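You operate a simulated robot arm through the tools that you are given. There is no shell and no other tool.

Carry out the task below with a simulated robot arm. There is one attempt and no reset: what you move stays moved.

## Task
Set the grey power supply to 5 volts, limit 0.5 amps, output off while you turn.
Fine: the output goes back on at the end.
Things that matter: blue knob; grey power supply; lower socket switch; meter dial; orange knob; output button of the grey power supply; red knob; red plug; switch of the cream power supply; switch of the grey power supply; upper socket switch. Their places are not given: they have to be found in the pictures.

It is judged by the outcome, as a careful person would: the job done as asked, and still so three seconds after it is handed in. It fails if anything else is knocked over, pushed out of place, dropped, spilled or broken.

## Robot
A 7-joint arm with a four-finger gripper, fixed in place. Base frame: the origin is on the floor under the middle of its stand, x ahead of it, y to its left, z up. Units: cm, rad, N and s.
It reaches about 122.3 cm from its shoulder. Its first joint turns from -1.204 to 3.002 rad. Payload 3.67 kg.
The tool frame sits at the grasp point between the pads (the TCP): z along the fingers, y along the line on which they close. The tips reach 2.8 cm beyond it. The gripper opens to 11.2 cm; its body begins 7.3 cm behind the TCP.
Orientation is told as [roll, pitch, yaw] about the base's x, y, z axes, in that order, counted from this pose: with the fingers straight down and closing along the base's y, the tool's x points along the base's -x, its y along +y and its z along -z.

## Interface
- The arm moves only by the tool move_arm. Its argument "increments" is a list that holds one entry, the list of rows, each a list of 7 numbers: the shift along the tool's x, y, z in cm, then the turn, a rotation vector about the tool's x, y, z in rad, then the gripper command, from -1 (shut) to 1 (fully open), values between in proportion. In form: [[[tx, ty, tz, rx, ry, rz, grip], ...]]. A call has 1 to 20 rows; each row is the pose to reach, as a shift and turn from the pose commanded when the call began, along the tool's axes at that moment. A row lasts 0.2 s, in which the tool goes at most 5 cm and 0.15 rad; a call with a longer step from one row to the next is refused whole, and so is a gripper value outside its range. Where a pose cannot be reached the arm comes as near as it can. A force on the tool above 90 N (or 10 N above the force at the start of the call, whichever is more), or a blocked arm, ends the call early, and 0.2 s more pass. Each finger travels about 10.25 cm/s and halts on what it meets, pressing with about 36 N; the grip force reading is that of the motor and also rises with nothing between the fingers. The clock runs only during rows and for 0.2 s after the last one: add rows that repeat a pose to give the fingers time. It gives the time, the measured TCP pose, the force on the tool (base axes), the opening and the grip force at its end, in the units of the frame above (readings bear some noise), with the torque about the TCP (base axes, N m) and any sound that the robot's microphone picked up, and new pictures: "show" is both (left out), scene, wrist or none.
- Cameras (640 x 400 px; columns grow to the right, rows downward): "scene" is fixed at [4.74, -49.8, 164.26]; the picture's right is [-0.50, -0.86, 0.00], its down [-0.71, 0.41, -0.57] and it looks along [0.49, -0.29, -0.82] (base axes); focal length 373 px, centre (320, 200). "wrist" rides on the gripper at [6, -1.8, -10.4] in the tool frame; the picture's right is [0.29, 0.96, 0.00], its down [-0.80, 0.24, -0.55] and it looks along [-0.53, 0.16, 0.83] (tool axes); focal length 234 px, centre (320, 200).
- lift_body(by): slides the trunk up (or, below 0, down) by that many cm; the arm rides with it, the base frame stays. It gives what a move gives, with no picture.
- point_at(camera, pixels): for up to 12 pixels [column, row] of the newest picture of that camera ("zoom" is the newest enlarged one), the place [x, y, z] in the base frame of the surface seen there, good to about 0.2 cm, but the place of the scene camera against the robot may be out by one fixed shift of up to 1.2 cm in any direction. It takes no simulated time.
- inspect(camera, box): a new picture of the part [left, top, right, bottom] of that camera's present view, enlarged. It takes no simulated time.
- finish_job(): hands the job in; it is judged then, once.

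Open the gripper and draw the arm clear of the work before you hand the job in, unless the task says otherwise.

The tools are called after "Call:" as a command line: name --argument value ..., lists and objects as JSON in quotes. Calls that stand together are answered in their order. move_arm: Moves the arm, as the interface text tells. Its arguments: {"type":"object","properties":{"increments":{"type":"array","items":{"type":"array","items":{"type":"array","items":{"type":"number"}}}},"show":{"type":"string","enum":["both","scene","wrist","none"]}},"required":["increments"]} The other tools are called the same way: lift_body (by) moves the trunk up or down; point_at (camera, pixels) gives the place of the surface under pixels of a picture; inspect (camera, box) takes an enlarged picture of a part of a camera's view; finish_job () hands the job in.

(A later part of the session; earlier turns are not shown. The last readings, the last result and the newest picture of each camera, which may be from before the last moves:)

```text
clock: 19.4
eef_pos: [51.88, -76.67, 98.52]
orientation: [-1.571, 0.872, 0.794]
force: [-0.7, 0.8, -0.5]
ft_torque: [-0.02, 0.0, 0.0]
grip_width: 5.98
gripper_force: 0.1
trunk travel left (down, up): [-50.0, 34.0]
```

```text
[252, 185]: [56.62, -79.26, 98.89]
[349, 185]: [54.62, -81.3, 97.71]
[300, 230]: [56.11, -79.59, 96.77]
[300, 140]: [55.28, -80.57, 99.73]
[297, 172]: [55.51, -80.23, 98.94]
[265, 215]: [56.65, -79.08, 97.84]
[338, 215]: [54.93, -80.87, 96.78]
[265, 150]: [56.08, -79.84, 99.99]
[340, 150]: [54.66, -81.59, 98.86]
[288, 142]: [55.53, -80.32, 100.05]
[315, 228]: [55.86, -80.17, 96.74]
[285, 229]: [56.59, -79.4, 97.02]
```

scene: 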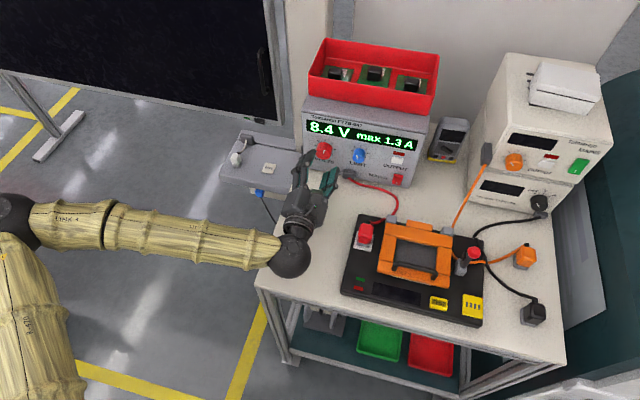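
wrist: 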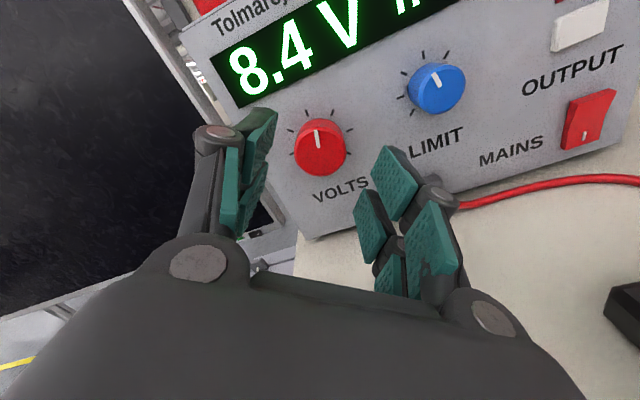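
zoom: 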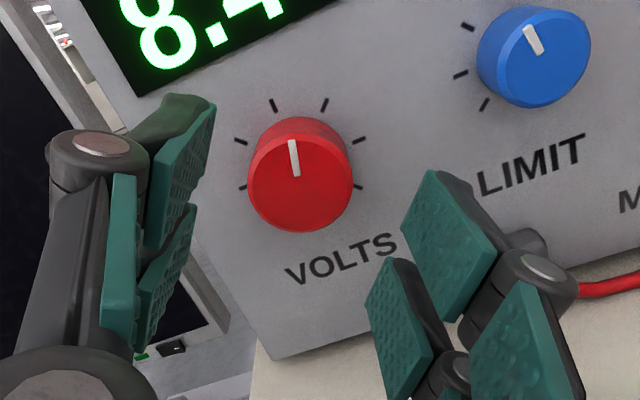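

Centre confirmed at u≈18.25, z≈98.4. I'll move in 4.4 cm so the pads surround the knob, leaving about half a centimetre from tips to panel.

Call:
move_arm --increments '[[[0, 0, 1.0, 0, 0, 0, 0.07], [0, 0, 2.0, 0, 0, 0, 0.07], [0, 0, 3.0, 0, 0, 0, 0.07], [0, 0, 3.8, 0, 0, 0, 0.07], [0, 0, 4.4, 0, 0, 0, 0.07], [0, 0, 4.4, 0, 0, 0, 0.07]]]' --show "both"

Call:
inspect --camera "wrist" --box '[200, 30, 460, 230]'

```text
clock: 20.8
eef_pos: [55.02, -79.65, 98.34]
orientation: [-1.569, 0.874, 0.794]
force: [0.0, 0.3, -0.3]
ft_torque: [-0.01, 0.01, -0.02]
grip_width: 6.0
gripper_force: 0.0
trunk travel left (down, up): [-50.0, 34.0]
```

scene: 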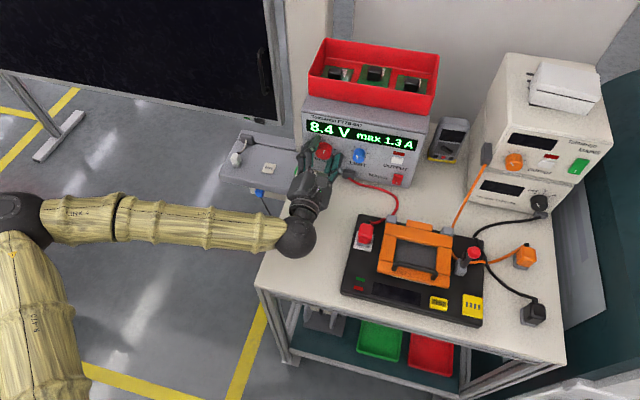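
wrist: 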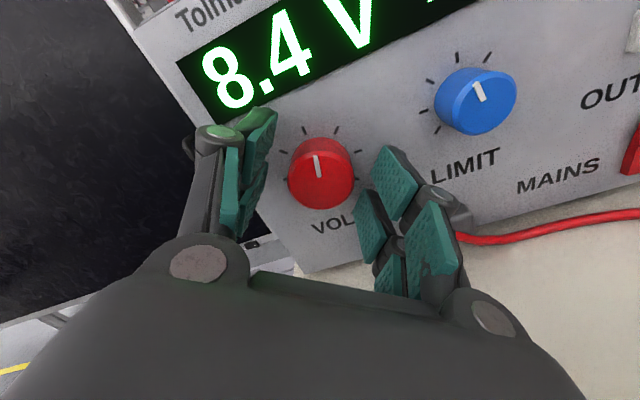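

```text
2.00 times, centred on (330, 130) of wrist
```

zoom: 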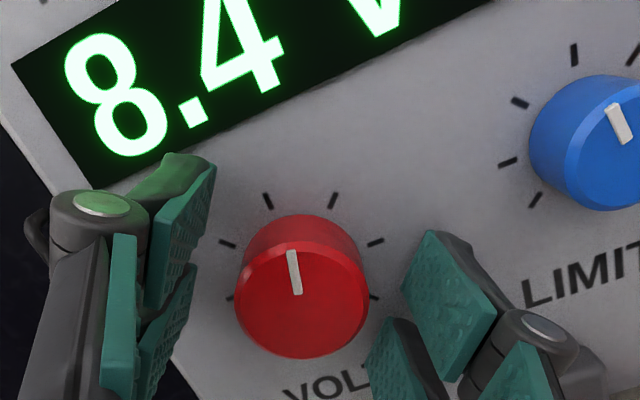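

The knob face centre shows at (321,178), which is where the grasp axis projects, so alignment is good. I'll close on the knob without turning yet.

Call:
move_arm --increments '[[[0, 0, 0, 0, 0, 0, -0.2], [0, 0, 0, 0, 0, 0, -0.4], [0, 0, 0, 0, 0, 0, -0.6], [0, 0, 0, 0, 0, 0, -0.6]]]' --show "both"

Call:
inspect --camera "wrist" --box '[200, 30, 460, 230]'

```text
clock: 21.8
eef_pos: [55.04, -79.67, 98.25]
orientation: [-1.569, 0.874, 0.796]
force: [-4.1, 0.7, -6.0]
ft_torque: [0.13, 0.14, -0.07]
grip_width: 3.62
gripper_force: 45.2
trunk travel left (down, up): [-50.0, 34.0]
```

scene: 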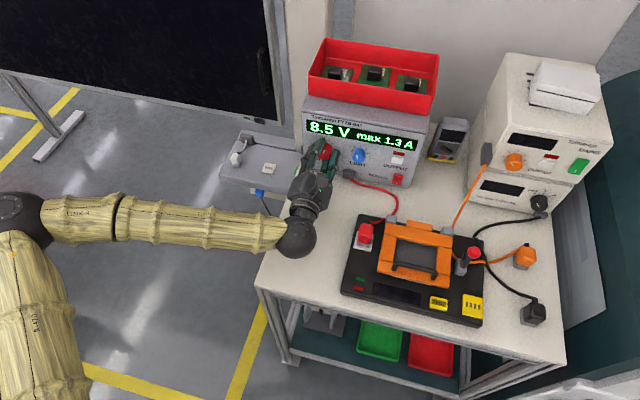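
wrist: 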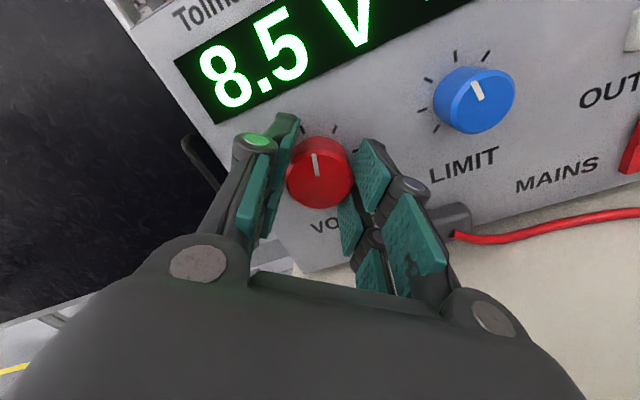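

```text
2.00 times, centred on (330, 130) of wrist
```

zoom: 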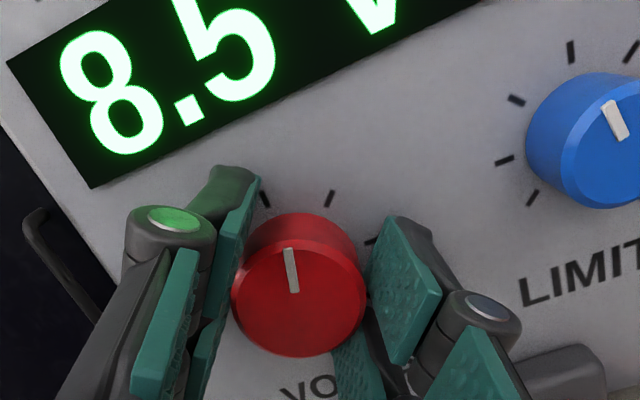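

Gripped at 3.6 cm; the knob nudged to 8.5 V. I'll turn counter-clockwise 0.3 rad to learn the rate, easing down 0.1 cm to relieve the small side force.

Call:
move_arm --increments '[[[-0.04, 0.1, 0, 0, 0, -0.1, -0.6], [-0.04, 0.1, 0, 0, 0, -0.2, -0.6], [-0.04, 0.1, 0, 0, 0, -0.3, -0.6], [-0.04, 0.1, 0, 0, 0, -0.3, -0.6]]]' --show "both"

Call:
inspect --camera "wrist" --box '[200, 30, 460, 230]'

Call:
inspect --camera "scene" --box '[280, 80, 450, 200]'

```text
clock: 22.8
eef_pos: [54.99, -79.65, 98.39]
orientation: [-1.572, 1.173, 0.795]
force: [-0.4, 0.5, 0.5]
ft_torque: [0.22, 0.22, 0.22]
grip_width: 3.62
gripper_force: 44.8
trunk travel left (down, up): [-50.0, 34.0]
```

scene: 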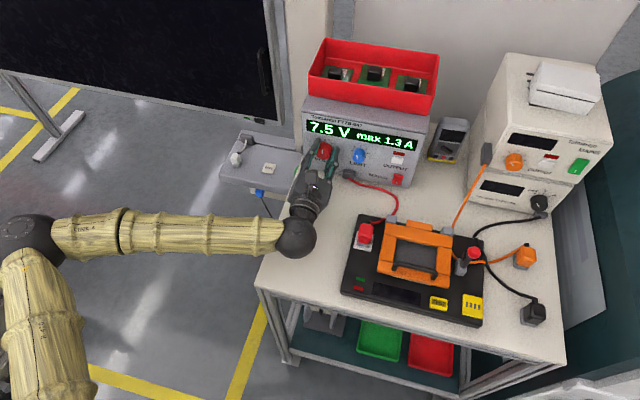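
wrist: 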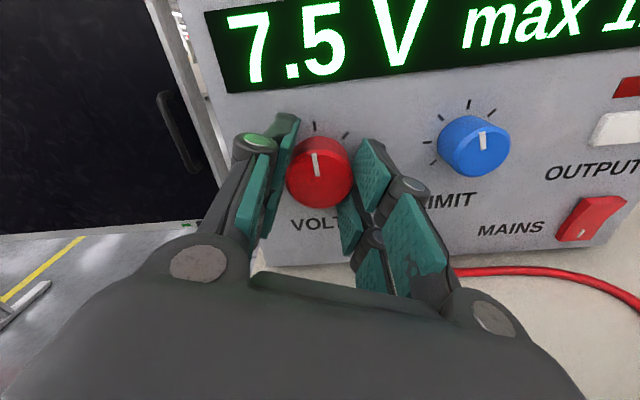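

```text
2.00 times, centred on (330, 130) of wrist
```

zoom: 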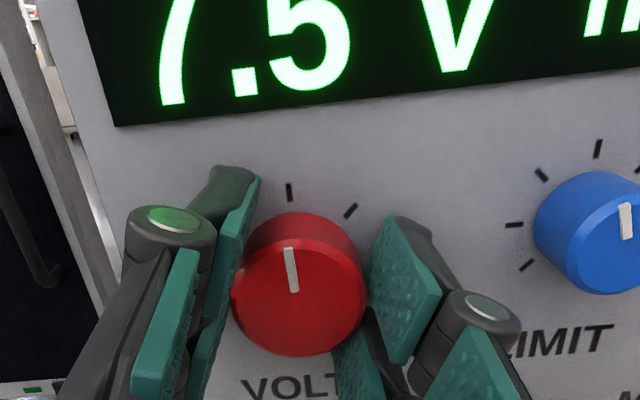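

```text
3.33 times, centred on (365, 140) of scene
```

zoom: 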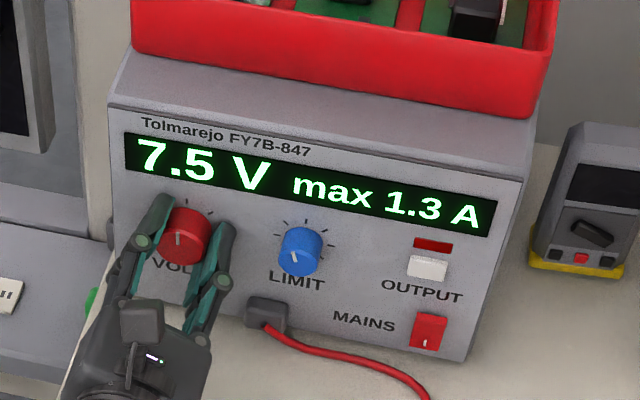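

0.3 rad brought it from 8.5 to 7.5 V with no side force. I need about 0.78 rad more; I'll turn 0.66 rad first.

Call:
move_arm --increments '[[[0, 0, 0, 0, 0, -0.11, -0.6], [0, 0, 0, 0, 0, -0.22, -0.6], [0, 0, 0, 0, 0, -0.33, -0.6], [0, 0, 0, 0, 0, -0.44, -0.6], [0, 0, 0, 0, 0, -0.55, -0.6], [0, 0, 0, 0, 0, -0.66, -0.6], [0, 0, 0, 0, 0, -0.66, -0.6]]]' --show "both"

Call:
inspect --camera "scene" --box '[280, 80, 450, 200]'

```text
clock: 24.4
eef_pos: [55.08, -79.76, 98.35]
orientation: [1.571, 1.308, -2.347]
force: [0.8, 8.1, -1.3]
ft_torque: [-0.43, -0.41, 0.38]
grip_width: 3.6
gripper_force: 44.5
trunk travel left (down, up): [-50.0, 34.0]
```

scene: 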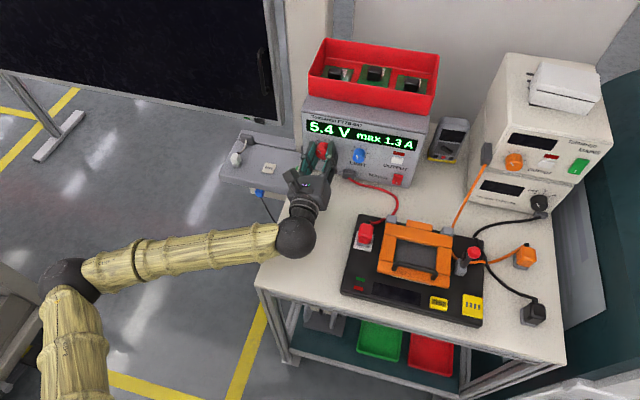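
wrist: 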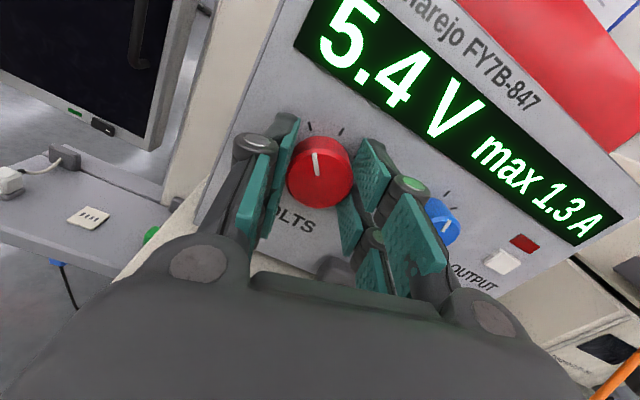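

```text
3.33 times, centred on (365, 140) of scene
```

zoom: 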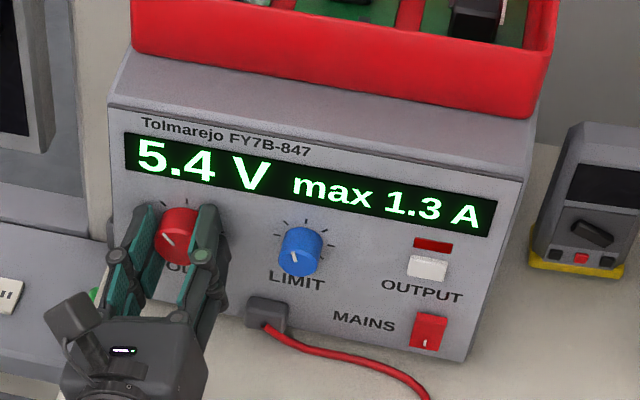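

5.4 V now, at about 0.314 rad per volt. I'll turn 0.125 rad more and ease 0.1 cm left to relieve the 8 N side load.

Call:
move_arm --increments '[[[0.01, -0.05, 0, 0, 0, -0.04, -0.6], [0.026, -0.097, 0, 0, 0, -0.08, -0.6], [0.026, -0.097, 0, 0, 0, -0.125, -0.6], [0.026, -0.097, 0, 0, 0, -0.125, -0.6]]]' --show "both"

Call:
inspect --camera "scene" --box '[280, 80, 450, 200]'

```text
clock: 25.4
eef_pos: [55.05, -79.64, 98.38]
orientation: [1.569, 1.183, -2.349]
force: [1.0, 5.4, -1.1]
ft_torque: [0.27, 0.27, -0.1]
grip_width: 3.63
gripper_force: 45.1
trunk travel left (down, up): [-50.0, 34.0]
```

scene: 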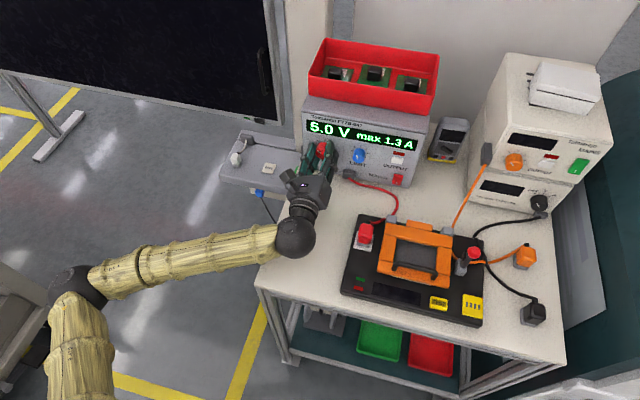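
wrist: 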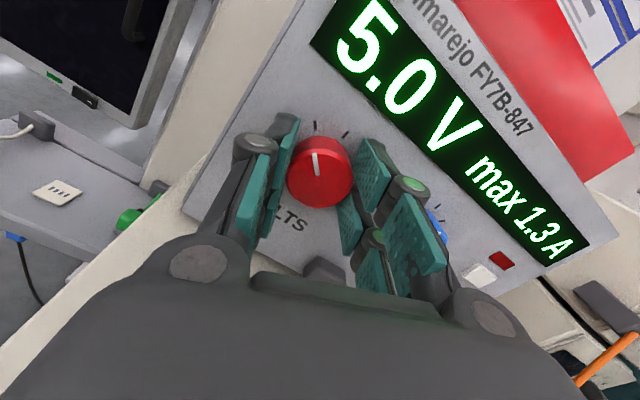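

```text
3.33 times, centred on (365, 140) of scene
```

zoom: 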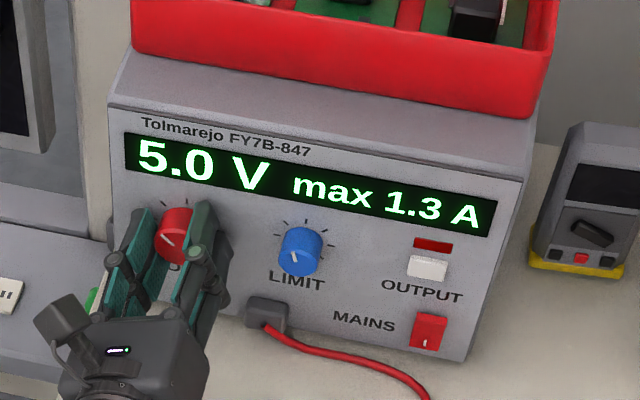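

The display reads 5.0 V. I'll open slowly so that the knob isn't dragged.

Call:
move_arm --increments '[[[0, 0, 0, 0, 0, 0, -0.36], [0, 0, 0, 0, 0, 0, -0.33], [0, 0, 0, 0, 0, 0, -0.3], [0, 0, 0, 0, 0, 0, -0.25], [0, 0, 0, 0, 0, 0, -0.15], [0, 0, 0, 0, 0, 0, 0.0], [0, 0, 0, 0, 0, 0, 0.07], [0, 0, 0, 0, 0, 0, 0.07]]]' --show "both"

Call:
inspect --camera "scene" --box '[280, 80, 450, 200]'

```text
clock: 27.2
eef_pos: [55.09, -79.69, 98.33]
orientation: [1.569, 1.184, -2.349]
force: [0.3, 0.5, -0.3]
ft_torque: [0.02, -0.02, 0.02]
grip_width: 6.01
gripper_force: 0.1
trunk travel left (down, up): [-50.0, 34.0]
```

scene: 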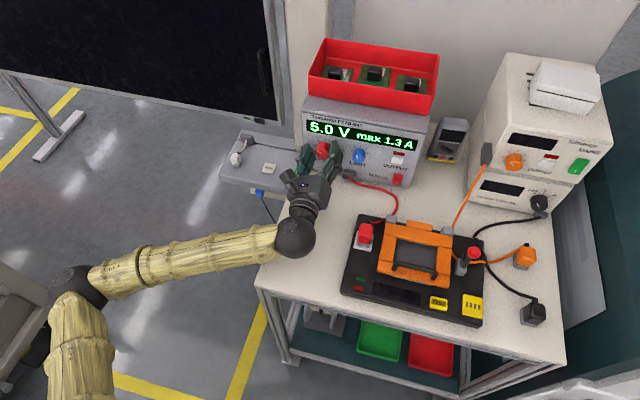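
wrist: 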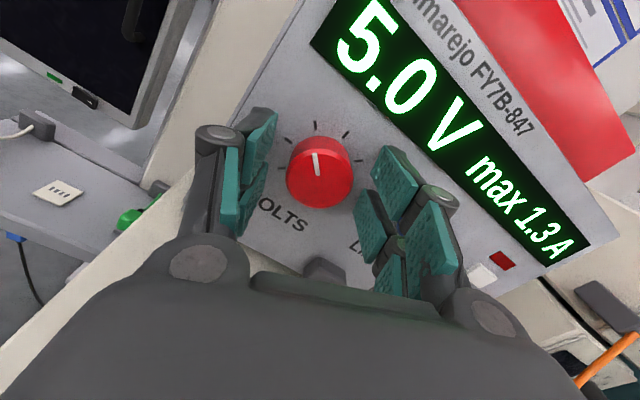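

```text
3.33 times, centred on (365, 140) of scene
```

zoom: 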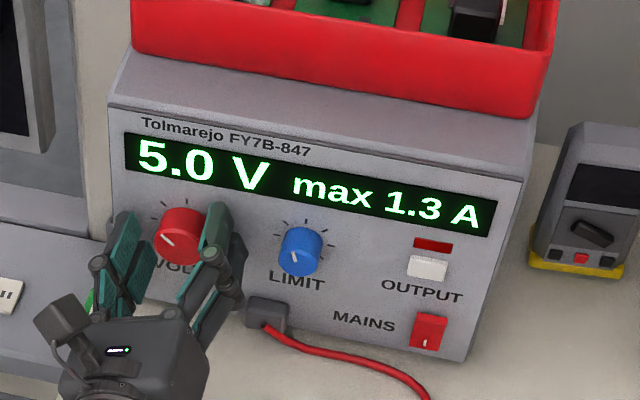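

5.0 V held after release. I'll withdraw straight back 9 cm from the red knob and check where the wrist ball sits, to plan clearance over the red plug for the blue knob.

Call:
move_arm --increments '[[[0, 0, -1.0, 0, 0, 0, 0.07], [0, 0, -2.5, 0, 0, 0, 0.07], [0, 0, -4.5, 0, 0, 0, 0.07], [0, 0, -6.5, 0, 0, 0, 0.07], [0, 0, -9.0, 0, 0, 0, 0.07], [0, 0, -9.0, 0, 0, 0, 0.07]]]' --show "both"

Call:
point_at --camera "scene" --pixels '[[285, 250], [365, 228], [362, 224], [371, 232], [359, 240], [358, 218], [345, 285], [375, 238]]'

Call:
inspect --camera "scene" --box '[240, 130, 440, 290]'

```text
clock: 28.6
eef_pos: [48.58, -73.43, 98.24]
orientation: [1.571, 1.185, -2.349]
force: [-0.7, 0.7, -0.4]
ft_torque: [0.0, -0.04, 0.0]
grip_width: 6.0
gripper_force: 0.0
trunk travel left (down, up): [-50.0, 34.0]
```

scene: 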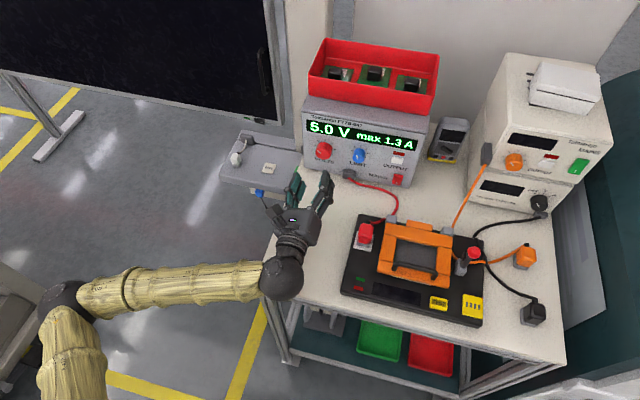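
wrist: 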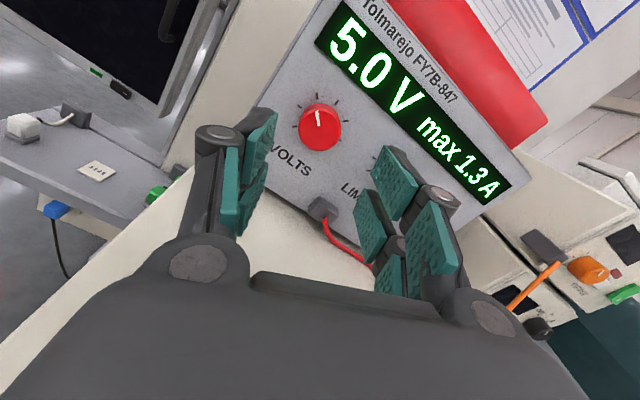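

```text
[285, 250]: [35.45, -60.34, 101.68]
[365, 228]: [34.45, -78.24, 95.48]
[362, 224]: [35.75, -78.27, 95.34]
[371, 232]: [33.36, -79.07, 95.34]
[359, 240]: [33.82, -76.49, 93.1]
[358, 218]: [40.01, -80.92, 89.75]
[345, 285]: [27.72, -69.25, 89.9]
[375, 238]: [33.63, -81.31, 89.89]
```

```text
2.50 times, centred on (340, 210) of scene
```

zoom: 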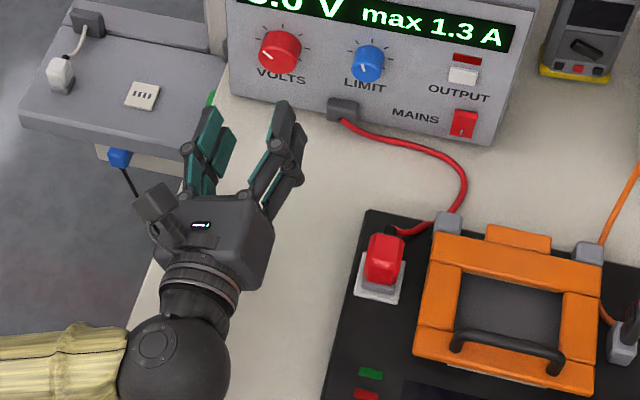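

The wrist ball is about 17 cm behind the TCP (radius ~4.3), so at the blue knob it would be near the red plug; I'll use a 10° tilt to clear it. Now I'll lift, shift right to the blue knob's column, and roll to +25° with that tilt.

Call:
move_arm --increments '[[[0.62, 1.4, 0, 0.009, -0.0206, 0.1027, 0], [1.24, 2.8, 0, 0.018, -0.0411, 0.2054, -0.1], [1.85, 4.2, 0, 0.027, -0.0617, 0.3081, -0.1], [2.47, 5.6, 0, 0.036, -0.0823, 0.4109, -0.1], [3.09, 6.99, 0, 0.0449, -0.1028, 0.5136, -0.1], [3.71, 8.39, 0, 0.0539, -0.1234, 0.6163, -0.1], [4.32, 9.79, 0, 0.0629, -0.1439, 0.719, -0.1], [4.94, 11.19, 0, 0.0719, -0.1645, 0.8217, -0.1], [4.94, 11.19, 0, 0.0719, -0.1645, 0.8217, -0.1]]]' --show "both"

Call:
inspect --camera "wrist" --box '[220, 100, 440, 270]'

```text
clock: 30.6
eef_pos: [42.79, -79.4, 107.05]
orientation: [-1.212, 1.101, 1.189]
force: [0.2, 1.0, -0.8]
ft_torque: [0.0, 0.0, 0.02]
grip_width: 5.03
gripper_force: 0.0
trunk travel left (down, up): [-50.0, 34.0]
```

scene: 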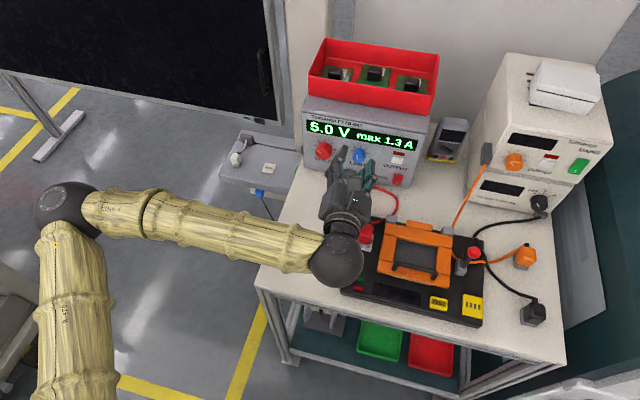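
wrist: 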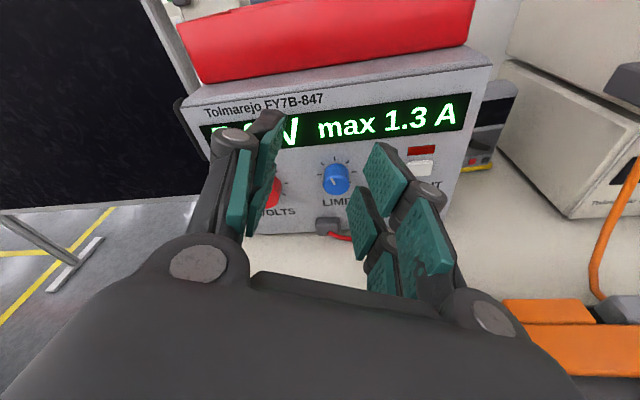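

```text
2.35 times, centred on (330, 185) of wrist
```

zoom: 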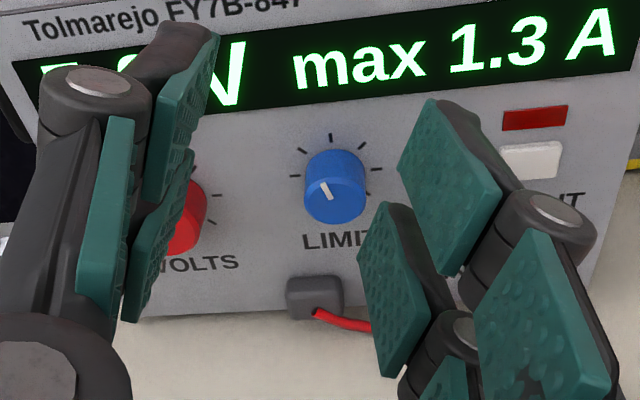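

I'm at u=26.6, z=107. Now I'll measure the blue knob outline in this zoom (face around (333,193)).

Call:
point_at --camera "zoom" --pixels '[[307, 195], [364, 190], [336, 221], [330, 165], [326, 190], [312, 212], [360, 210], [312, 170], [355, 165], [345, 219], [325, 220], [335, 195]]'

```text
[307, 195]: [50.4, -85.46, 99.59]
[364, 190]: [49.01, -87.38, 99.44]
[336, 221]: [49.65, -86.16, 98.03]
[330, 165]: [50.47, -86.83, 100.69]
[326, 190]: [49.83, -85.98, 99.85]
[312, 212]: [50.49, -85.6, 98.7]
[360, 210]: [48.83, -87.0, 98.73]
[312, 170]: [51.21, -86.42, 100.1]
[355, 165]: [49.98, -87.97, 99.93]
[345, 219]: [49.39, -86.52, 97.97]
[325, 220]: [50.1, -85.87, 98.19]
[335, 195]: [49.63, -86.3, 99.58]
```

Blue knob axis fits at u≈26.72, z≈99.3, radius ~1.3 cm. I'll come forward to about 3 cm before the knob at height, then descend to its axis.

Call:
move_arm --increments '[[[0.37, 0.07, 1.91, 0, 0, 0, -0.1], [0.74, 0.15, 3.82, 0, 0, 0, -0.1], [1.11, 0.22, 5.72, 0, 0, 0, -0.1], [-0.55, 1.01, 6.02, 0, 0, 0, -0.1], [-2.21, 1.8, 6.31, 0, 0, 0, -0.1], [-3.87, 2.58, 6.6, 0, 0, 0, -0.1], [-5.54, 3.37, 6.9, 0, 0, 0, -0.1], [-5.54, 3.37, 6.9, 0, 0, 0, -0.1]]]' --show "both"

Call:
inspect --camera "scene" --box '[280, 120, 440, 280]'

Call:
inspect --camera "wrist" --box '[200, 50, 460, 250]'

```text
clock: 32.4
eef_pos: [46.71, -83.71, 99.61]
orientation: [-1.214, 1.101, 1.188]
force: [1.0, -0.5, -0.4]
ft_torque: [0.0, -0.01, 0.03]
grip_width: 5.05
gripper_force: 0.0
trunk travel left (down, up): [-50.0, 34.0]
```

scene: 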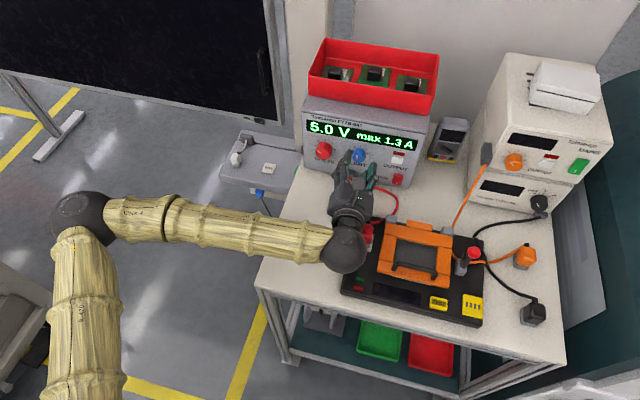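
wrist: 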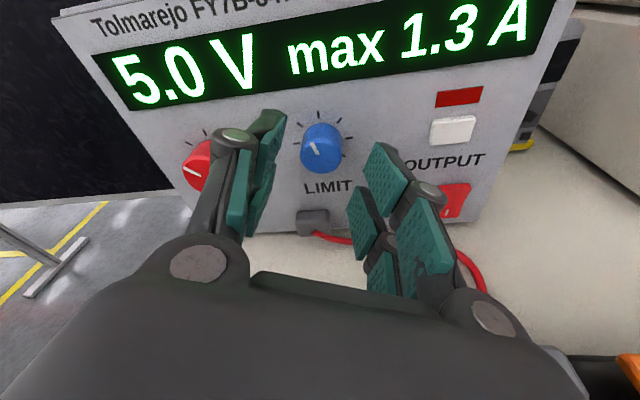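

```text
2.50 times, centred on (360, 200) of scene
```

zoom: 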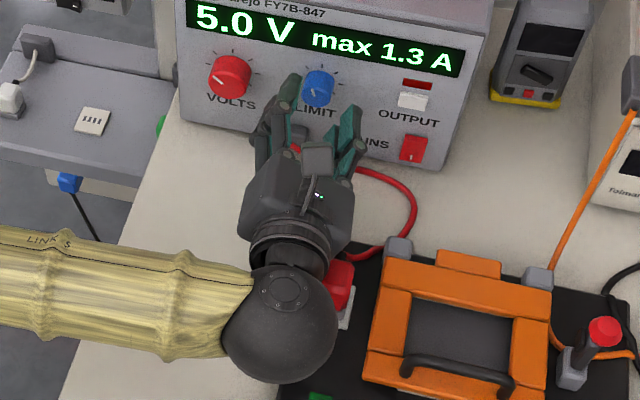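

```text
2.00 times, centred on (330, 150) of wrist
```

zoom: 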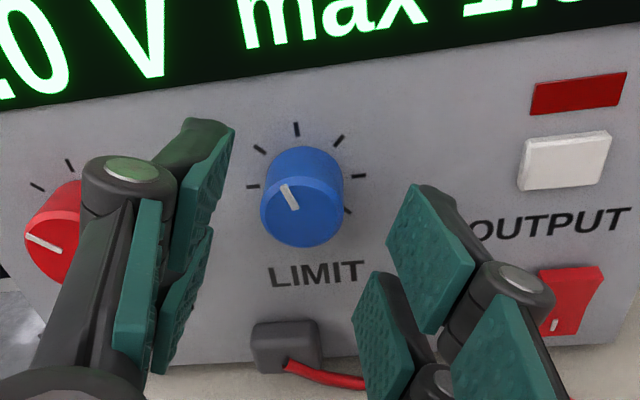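

Clear of the plug, and the knob is between the pads in view. I'll re-measure the blue knob and the gap to the red knob before the last approach.

Call:
point_at --camera "zoom" --pixels '[[262, 205], [341, 200], [303, 245], [298, 150], [290, 195], [270, 230], [335, 228], [270, 170], [335, 170], [318, 242], [80, 215], [95, 240]]'

Call:
point_at --camera "zoom" --pixels '[[185, 125], [160, 160], [75, 260], [100, 175], [230, 130], [175, 250], [130, 300], [415, 190], [375, 280], [60, 190], [30, 235], [110, 230]]'

```text
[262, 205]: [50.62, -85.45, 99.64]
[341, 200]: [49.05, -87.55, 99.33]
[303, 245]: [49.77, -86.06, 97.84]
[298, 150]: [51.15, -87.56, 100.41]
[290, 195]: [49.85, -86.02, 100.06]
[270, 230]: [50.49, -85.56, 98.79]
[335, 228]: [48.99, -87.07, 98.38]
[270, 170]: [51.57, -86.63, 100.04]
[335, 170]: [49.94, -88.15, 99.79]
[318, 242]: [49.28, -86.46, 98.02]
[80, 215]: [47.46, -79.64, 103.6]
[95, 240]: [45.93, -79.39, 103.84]
```

```text
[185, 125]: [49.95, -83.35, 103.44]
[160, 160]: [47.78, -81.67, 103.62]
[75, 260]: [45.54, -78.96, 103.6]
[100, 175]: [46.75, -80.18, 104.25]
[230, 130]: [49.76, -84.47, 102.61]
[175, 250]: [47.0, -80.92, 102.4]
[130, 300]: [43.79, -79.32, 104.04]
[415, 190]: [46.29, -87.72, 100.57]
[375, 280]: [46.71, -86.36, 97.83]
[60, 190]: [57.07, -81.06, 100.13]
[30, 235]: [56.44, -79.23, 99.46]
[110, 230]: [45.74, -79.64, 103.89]
```

Centre confirmed at u≈26.74, z≈99.23. I'll advance the final 2.7 cm so the pads surround the blue knob.

Call:
move_arm --increments '[[[0.08, -0.03, 0.7, 0, 0, 0, -0.1], [0.18, -0.03, 1.4, 0, 0, 0, -0.1], [0.29, -0.03, 2.1, 0, 0, 0, -0.1], [0.38, -0.03, 2.695, 0, 0, 0, -0.1], [0.38, -0.03, 2.695, 0, 0, 0, -0.1]]]' --show "both"

Call:
inspect --camera "wrist" --box '[200, 50, 460, 250]'

```text
clock: 33.6
eef_pos: [48.77, -85.53, 99.59]
orientation: [-1.214, 1.102, 1.192]
force: [-0.5, -0.5, 0.0]
ft_torque: [0.0, 0.0, -0.02]
grip_width: 5.02
gripper_force: 0.1
trunk travel left (down, up): [-50.0, 34.0]
```

scene: 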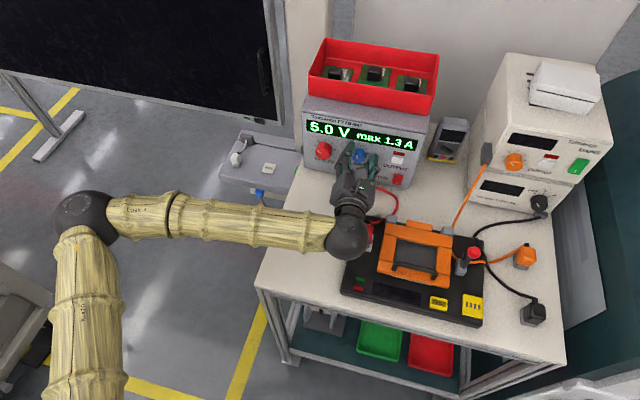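
wrist: 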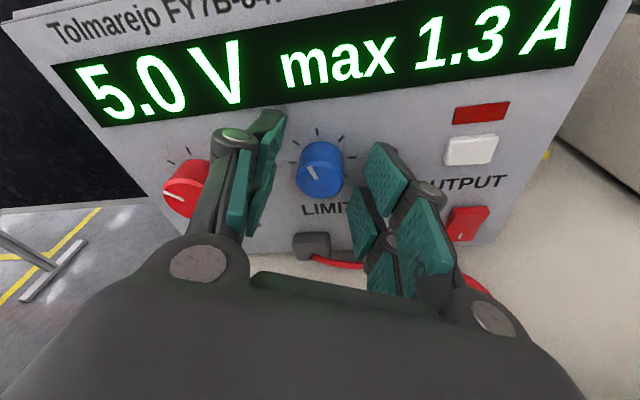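

```text
2.00 times, centred on (330, 150) of wrist
```

zoom: 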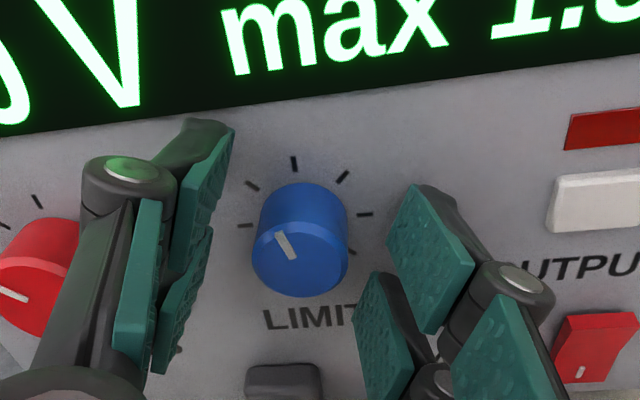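

In place (n=-94.7, u=26.8, z=99.6), no contact. I'll close gently on the blue knob.

Call:
move_arm --increments '[[[0, 0, 0, 0, 0, 0, -0.3], [0, 0, 0, 0, 0, 0, -0.5], [0, 0, 0, 0, 0, 0, -0.7], [0, 0, 0, 0, 0, 0, -0.8], [0, 0, 0, 0, 0, 0, -0.8]]]' --show "both"

Call:
inspect --camera "wrist" --box '[200, 50, 460, 250]'

Call:
inspect --camera "scene" --box '[280, 80, 450, 200]'

```text
clock: 34.8
eef_pos: [48.69, -85.67, 99.54]
orientation: [-1.213, 1.101, 1.19]
force: [-2.7, -1.5, -3.4]
ft_torque: [0.04, 0.07, -0.14]
grip_width: 2.65
gripper_force: 45.0
trunk travel left (down, up): [-50.0, 34.0]
```

scene: 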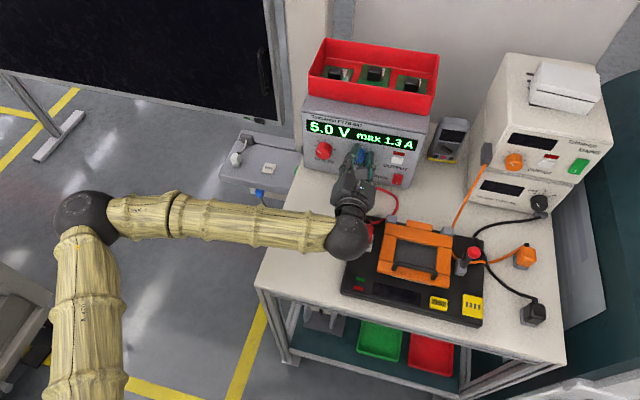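
wrist: 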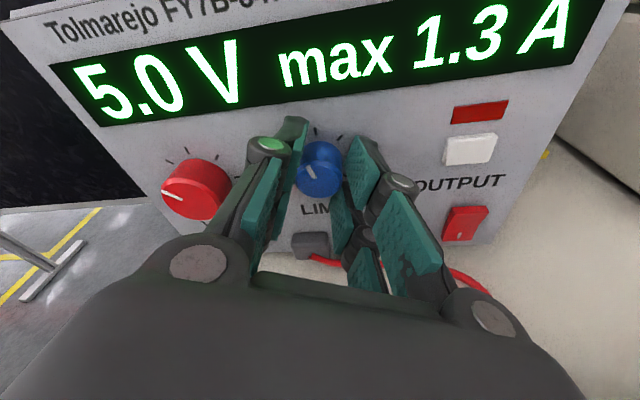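

```text
2.00 times, centred on (330, 150) of wrist
```

zoom: 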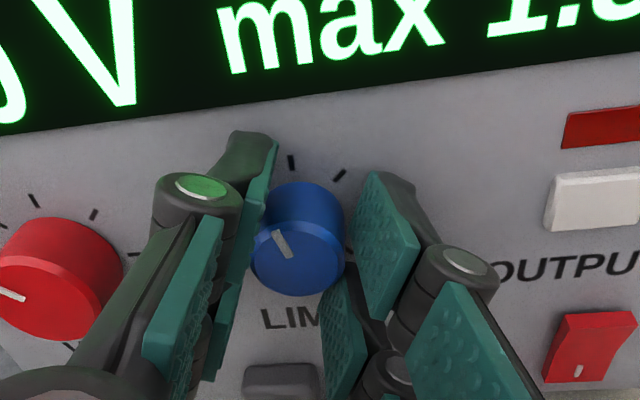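

```text
3.33 times, centred on (365, 140) of scene
```

zoom: 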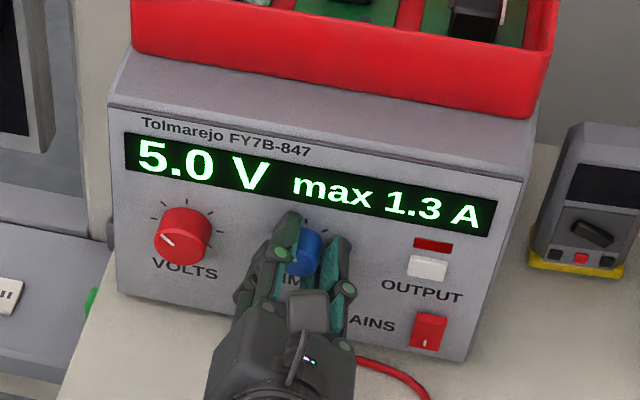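

Gripped at 2.65 cm with little side load, still 1.3 A. I'll turn counter-clockwise 0.45 rad about the knob's own axis and read the display.

Call:
move_arm --increments '[[[-0.002, -0.036, 0, -0.0191, 0, -0.1083, -0.8], [-0.008, -0.072, 0.001, -0.0382, 0, -0.2167, -0.8], [-0.018, -0.107, 0.003, -0.0573, 0, -0.325, -0.8], [-0.032, -0.144, 0.006, -0.0781, 0, -0.4432, -0.8], [-0.032, -0.144, 0.006, -0.0781, 0, -0.4432, -0.8]]]' --show "both"

Call:
inspect --camera "scene" --box '[280, 80, 450, 200]'

Call:
inspect --camera "scene" --box '[280, 160, 440, 280]'

```text
clock: 36.0
eef_pos: [48.7, -85.51, 99.55]
orientation: [0.078, 1.395, 2.442]
force: [-4.8, 2.9, -3.6]
ft_torque: [0.32, 0.34, -0.08]
grip_width: 2.62
gripper_force: 45.7
trunk travel left (down, up): [-50.0, 34.0]
```

scene: 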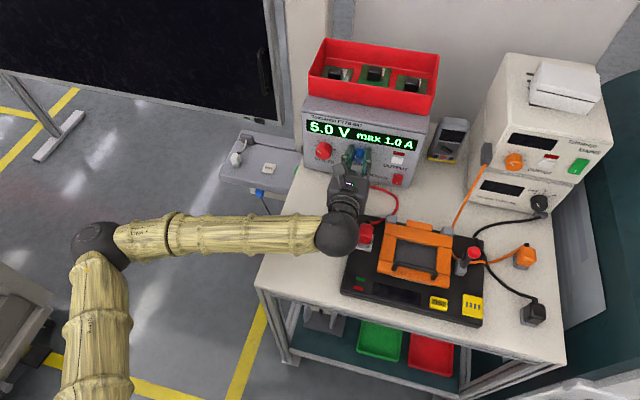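
wrist: 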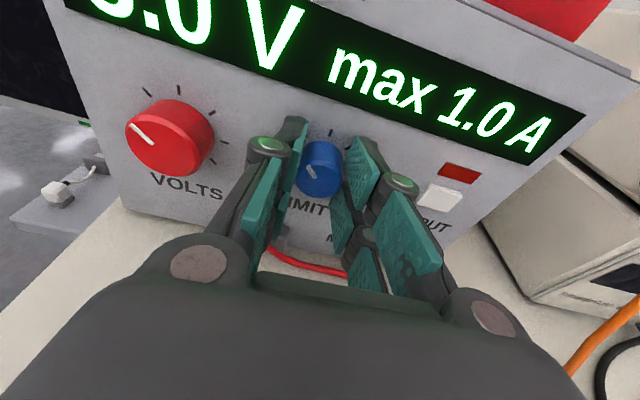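

```text
3.33 times, centred on (365, 140) of scene
```

zoom: 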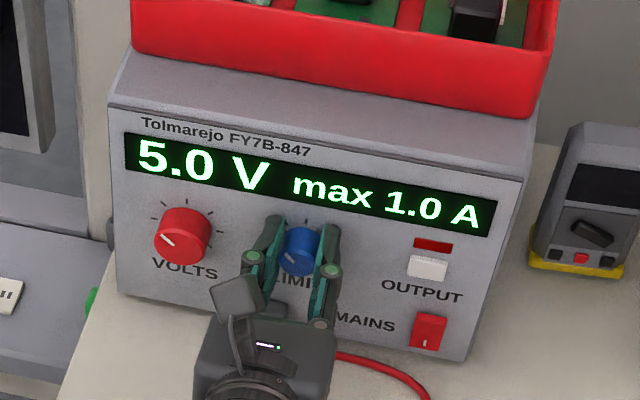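

```text
3.33 times, centred on (360, 220) of scene
```

zoom: 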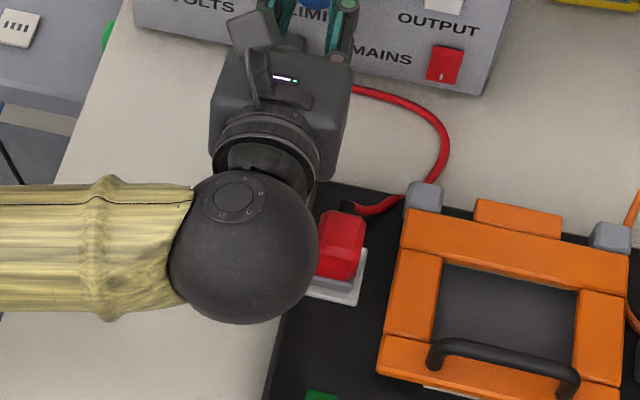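

0.45 rad gave 1.0 A, about 1.57 rad per amp. I'll turn 0.65 rad further, which should bring it to about 0.6 A.

Call:
move_arm --increments '[[[-0.002, -0.036, 0, -0.0188, 0, -0.1064, -0.8], [-0.008, -0.071, 0.001, -0.0377, 0, -0.2137, -0.8], [-0.017, -0.105, 0.003, -0.0564, 0, -0.3201, -0.8], [-0.03, -0.138, 0.005, -0.0752, 0, -0.4264, -0.8], [-0.047, -0.17, 0.008, -0.0941, 0, -0.5338, -0.8], [-0.066, -0.2, 0.012, -0.1128, 0, -0.6401, -0.8], [-0.066, -0.2, 0.012, -0.1128, 0, -0.6401, -0.8]]]' --show "both"

Call:
inspect --camera "scene" --box '[280, 80, 450, 200]'

Call:
inspect --camera "scene" --box '[280, 160, 440, 280]'

```text
clock: 37.6
eef_pos: [48.98, -85.17, 99.44]
orientation: [1.349, 0.886, -2.627]
force: [-2.9, 21.9, -17.3]
ft_torque: [0.18, -0.03, 0.4]
grip_width: 2.64
gripper_force: 44.8
trunk travel left (down, up): [-50.0, 34.0]
```

scene: 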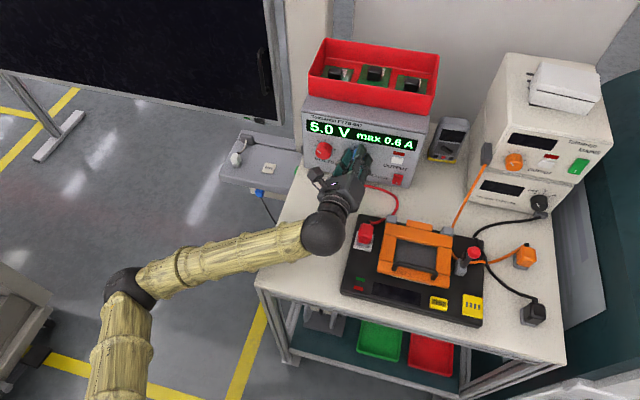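
wrist: 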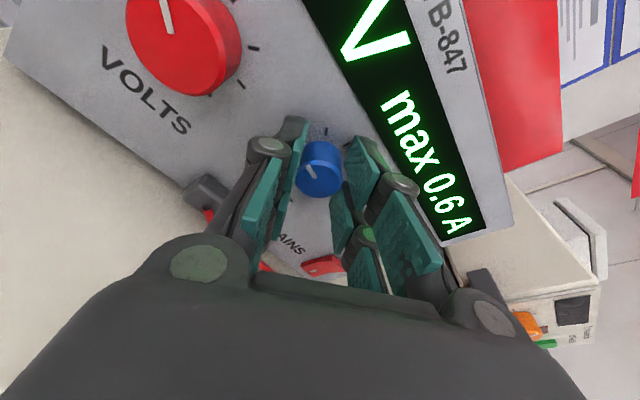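

```text
3.33 times, centred on (365, 140) of scene
```

zoom: 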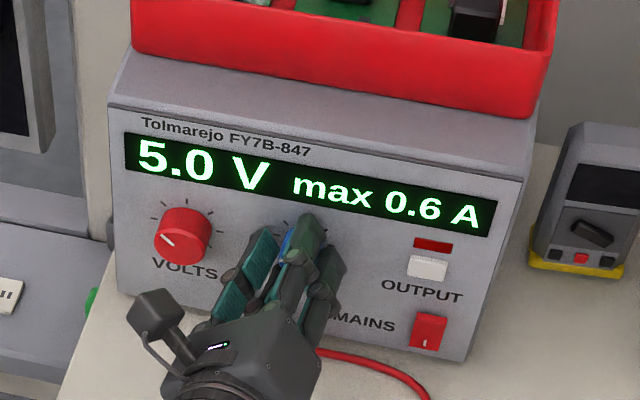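

```text
3.33 times, centred on (360, 220) of scene
```

zoom: 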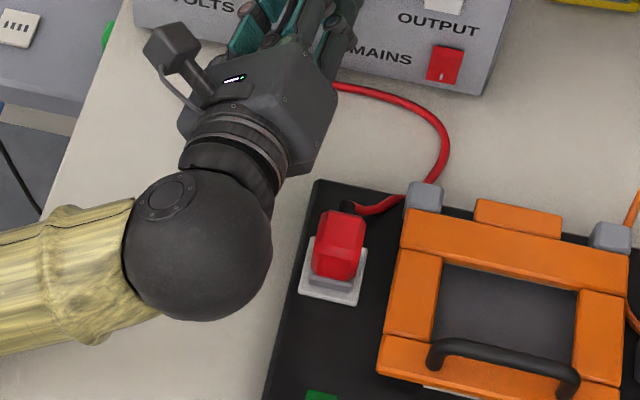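

0.6 A now, but a side load of about 28 N has built up (left, down, back). I'll ease the tool 0.1 cm in that direction and turn only 0.08 rad more.

Call:
move_arm --increments '[[[-0.02, -0.07, -0.05, 0, 0, 0, -0.8], [-0.034, -0.14, -0.095, 0, 0, 0, -0.8], [-0.035, -0.153, -0.095, -0.0069, 0, -0.0394, -0.8], [-0.036, -0.166, -0.095, -0.0139, 0, -0.0788, -0.8], [-0.036, -0.166, -0.095, -0.0139, 0, -0.0788, -0.8]]]' --show "both"

Call:
inspect --camera "scene" --box '[280, 80, 450, 200]'

Call:
inspect --camera "wrist" --box '[200, 80, 460, 280]'

```text
clock: 38.8
eef_pos: [49.02, -85.11, 99.35]
orientation: [1.385, 0.809, -2.604]
force: [13.7, -9.7, 5.1]
ft_torque: [-0.16, -0.12, -0.02]
grip_width: 2.66
gripper_force: 44.5
trunk travel left (down, up): [-50.0, 34.0]
```

scene: 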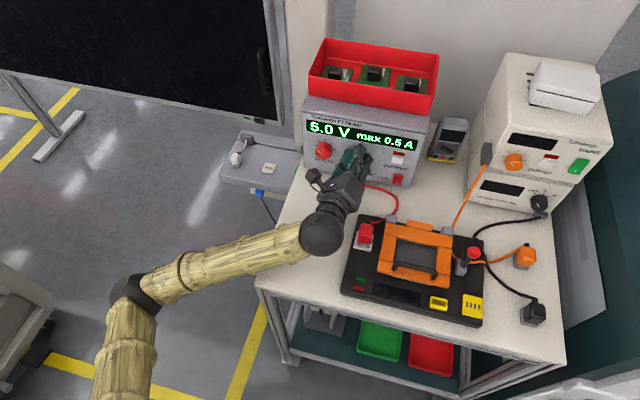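
wrist: 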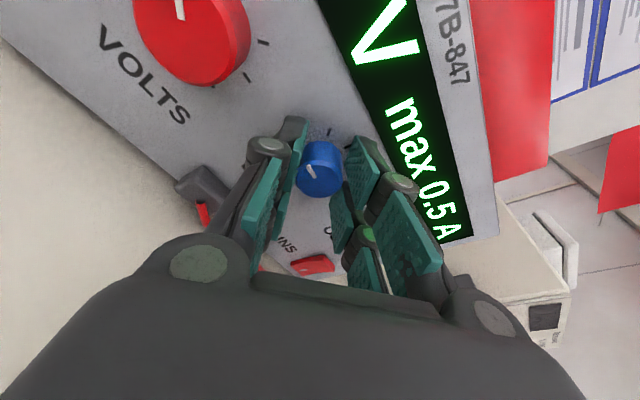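

```text
3.33 times, centred on (365, 140) of scene
```

zoom: 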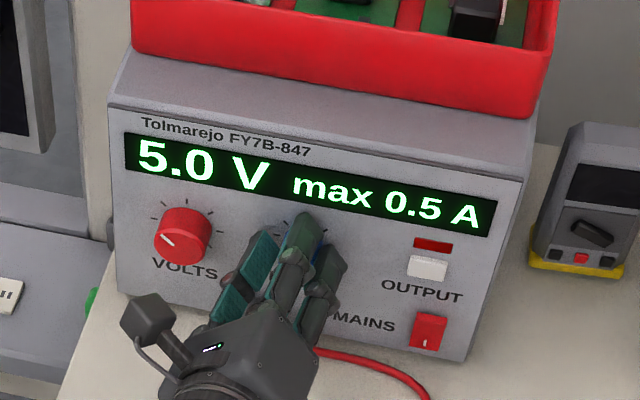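

```text
2.00 times, centred on (330, 180) of wrist
```

zoom: 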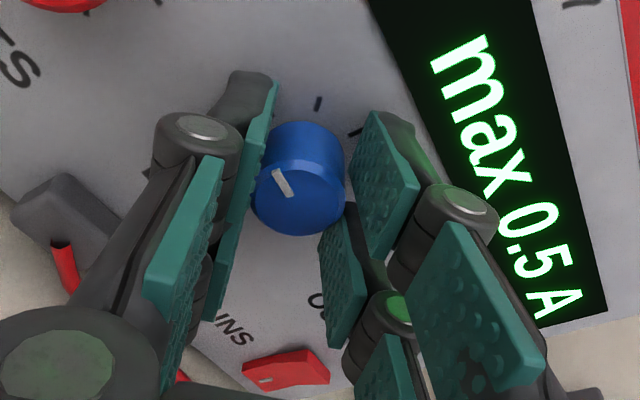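

The display reads 0.5 A, most likely near the 0.55 edge of that reading. I'll turn another 0.055 rad to sit nearer the middle, and ease forward 0.05 cm to relax the axial pull.

Call:
move_arm --increments '[[[0.009, 0, 0.049, 0, 0, 0, -0.8], [0.009, -0.009, 0.049, -0.0048, 0, -0.0271, -0.8], [0.008, -0.018, 0.049, -0.0095, 0, -0.0542, -0.8], [0.008, -0.018, 0.049, -0.0095, 0, -0.0542, -0.8]]]' --show "both"

Call:
inspect --camera "scene" --box '[280, 80, 450, 200]'

```text
clock: 39.8
eef_pos: [49.08, -85.19, 99.35]
orientation: [1.402, 0.758, -2.588]
force: [13.3, -10.1, 7.8]
ft_torque: [-0.22, -0.22, 0.18]
grip_width: 2.63
gripper_force: 45.3
trunk travel left (down, up): [-50.0, 34.0]
```

scene: 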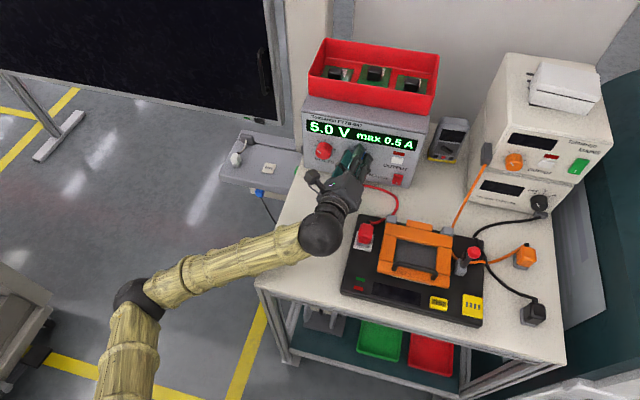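
wrist: 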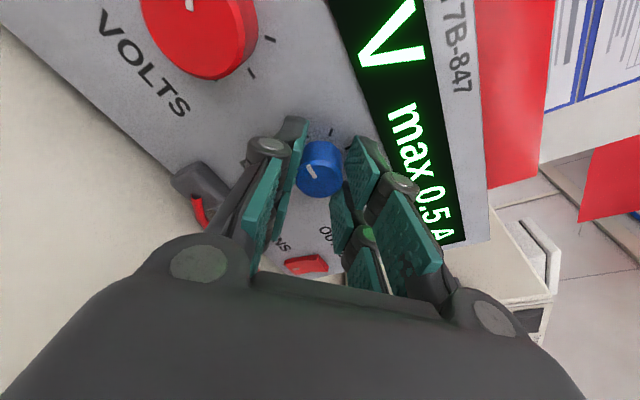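

```text
3.33 times, centred on (365, 140) of scene
```

zoom: 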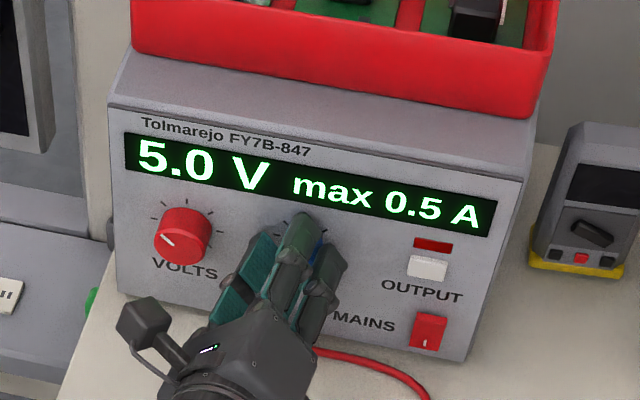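

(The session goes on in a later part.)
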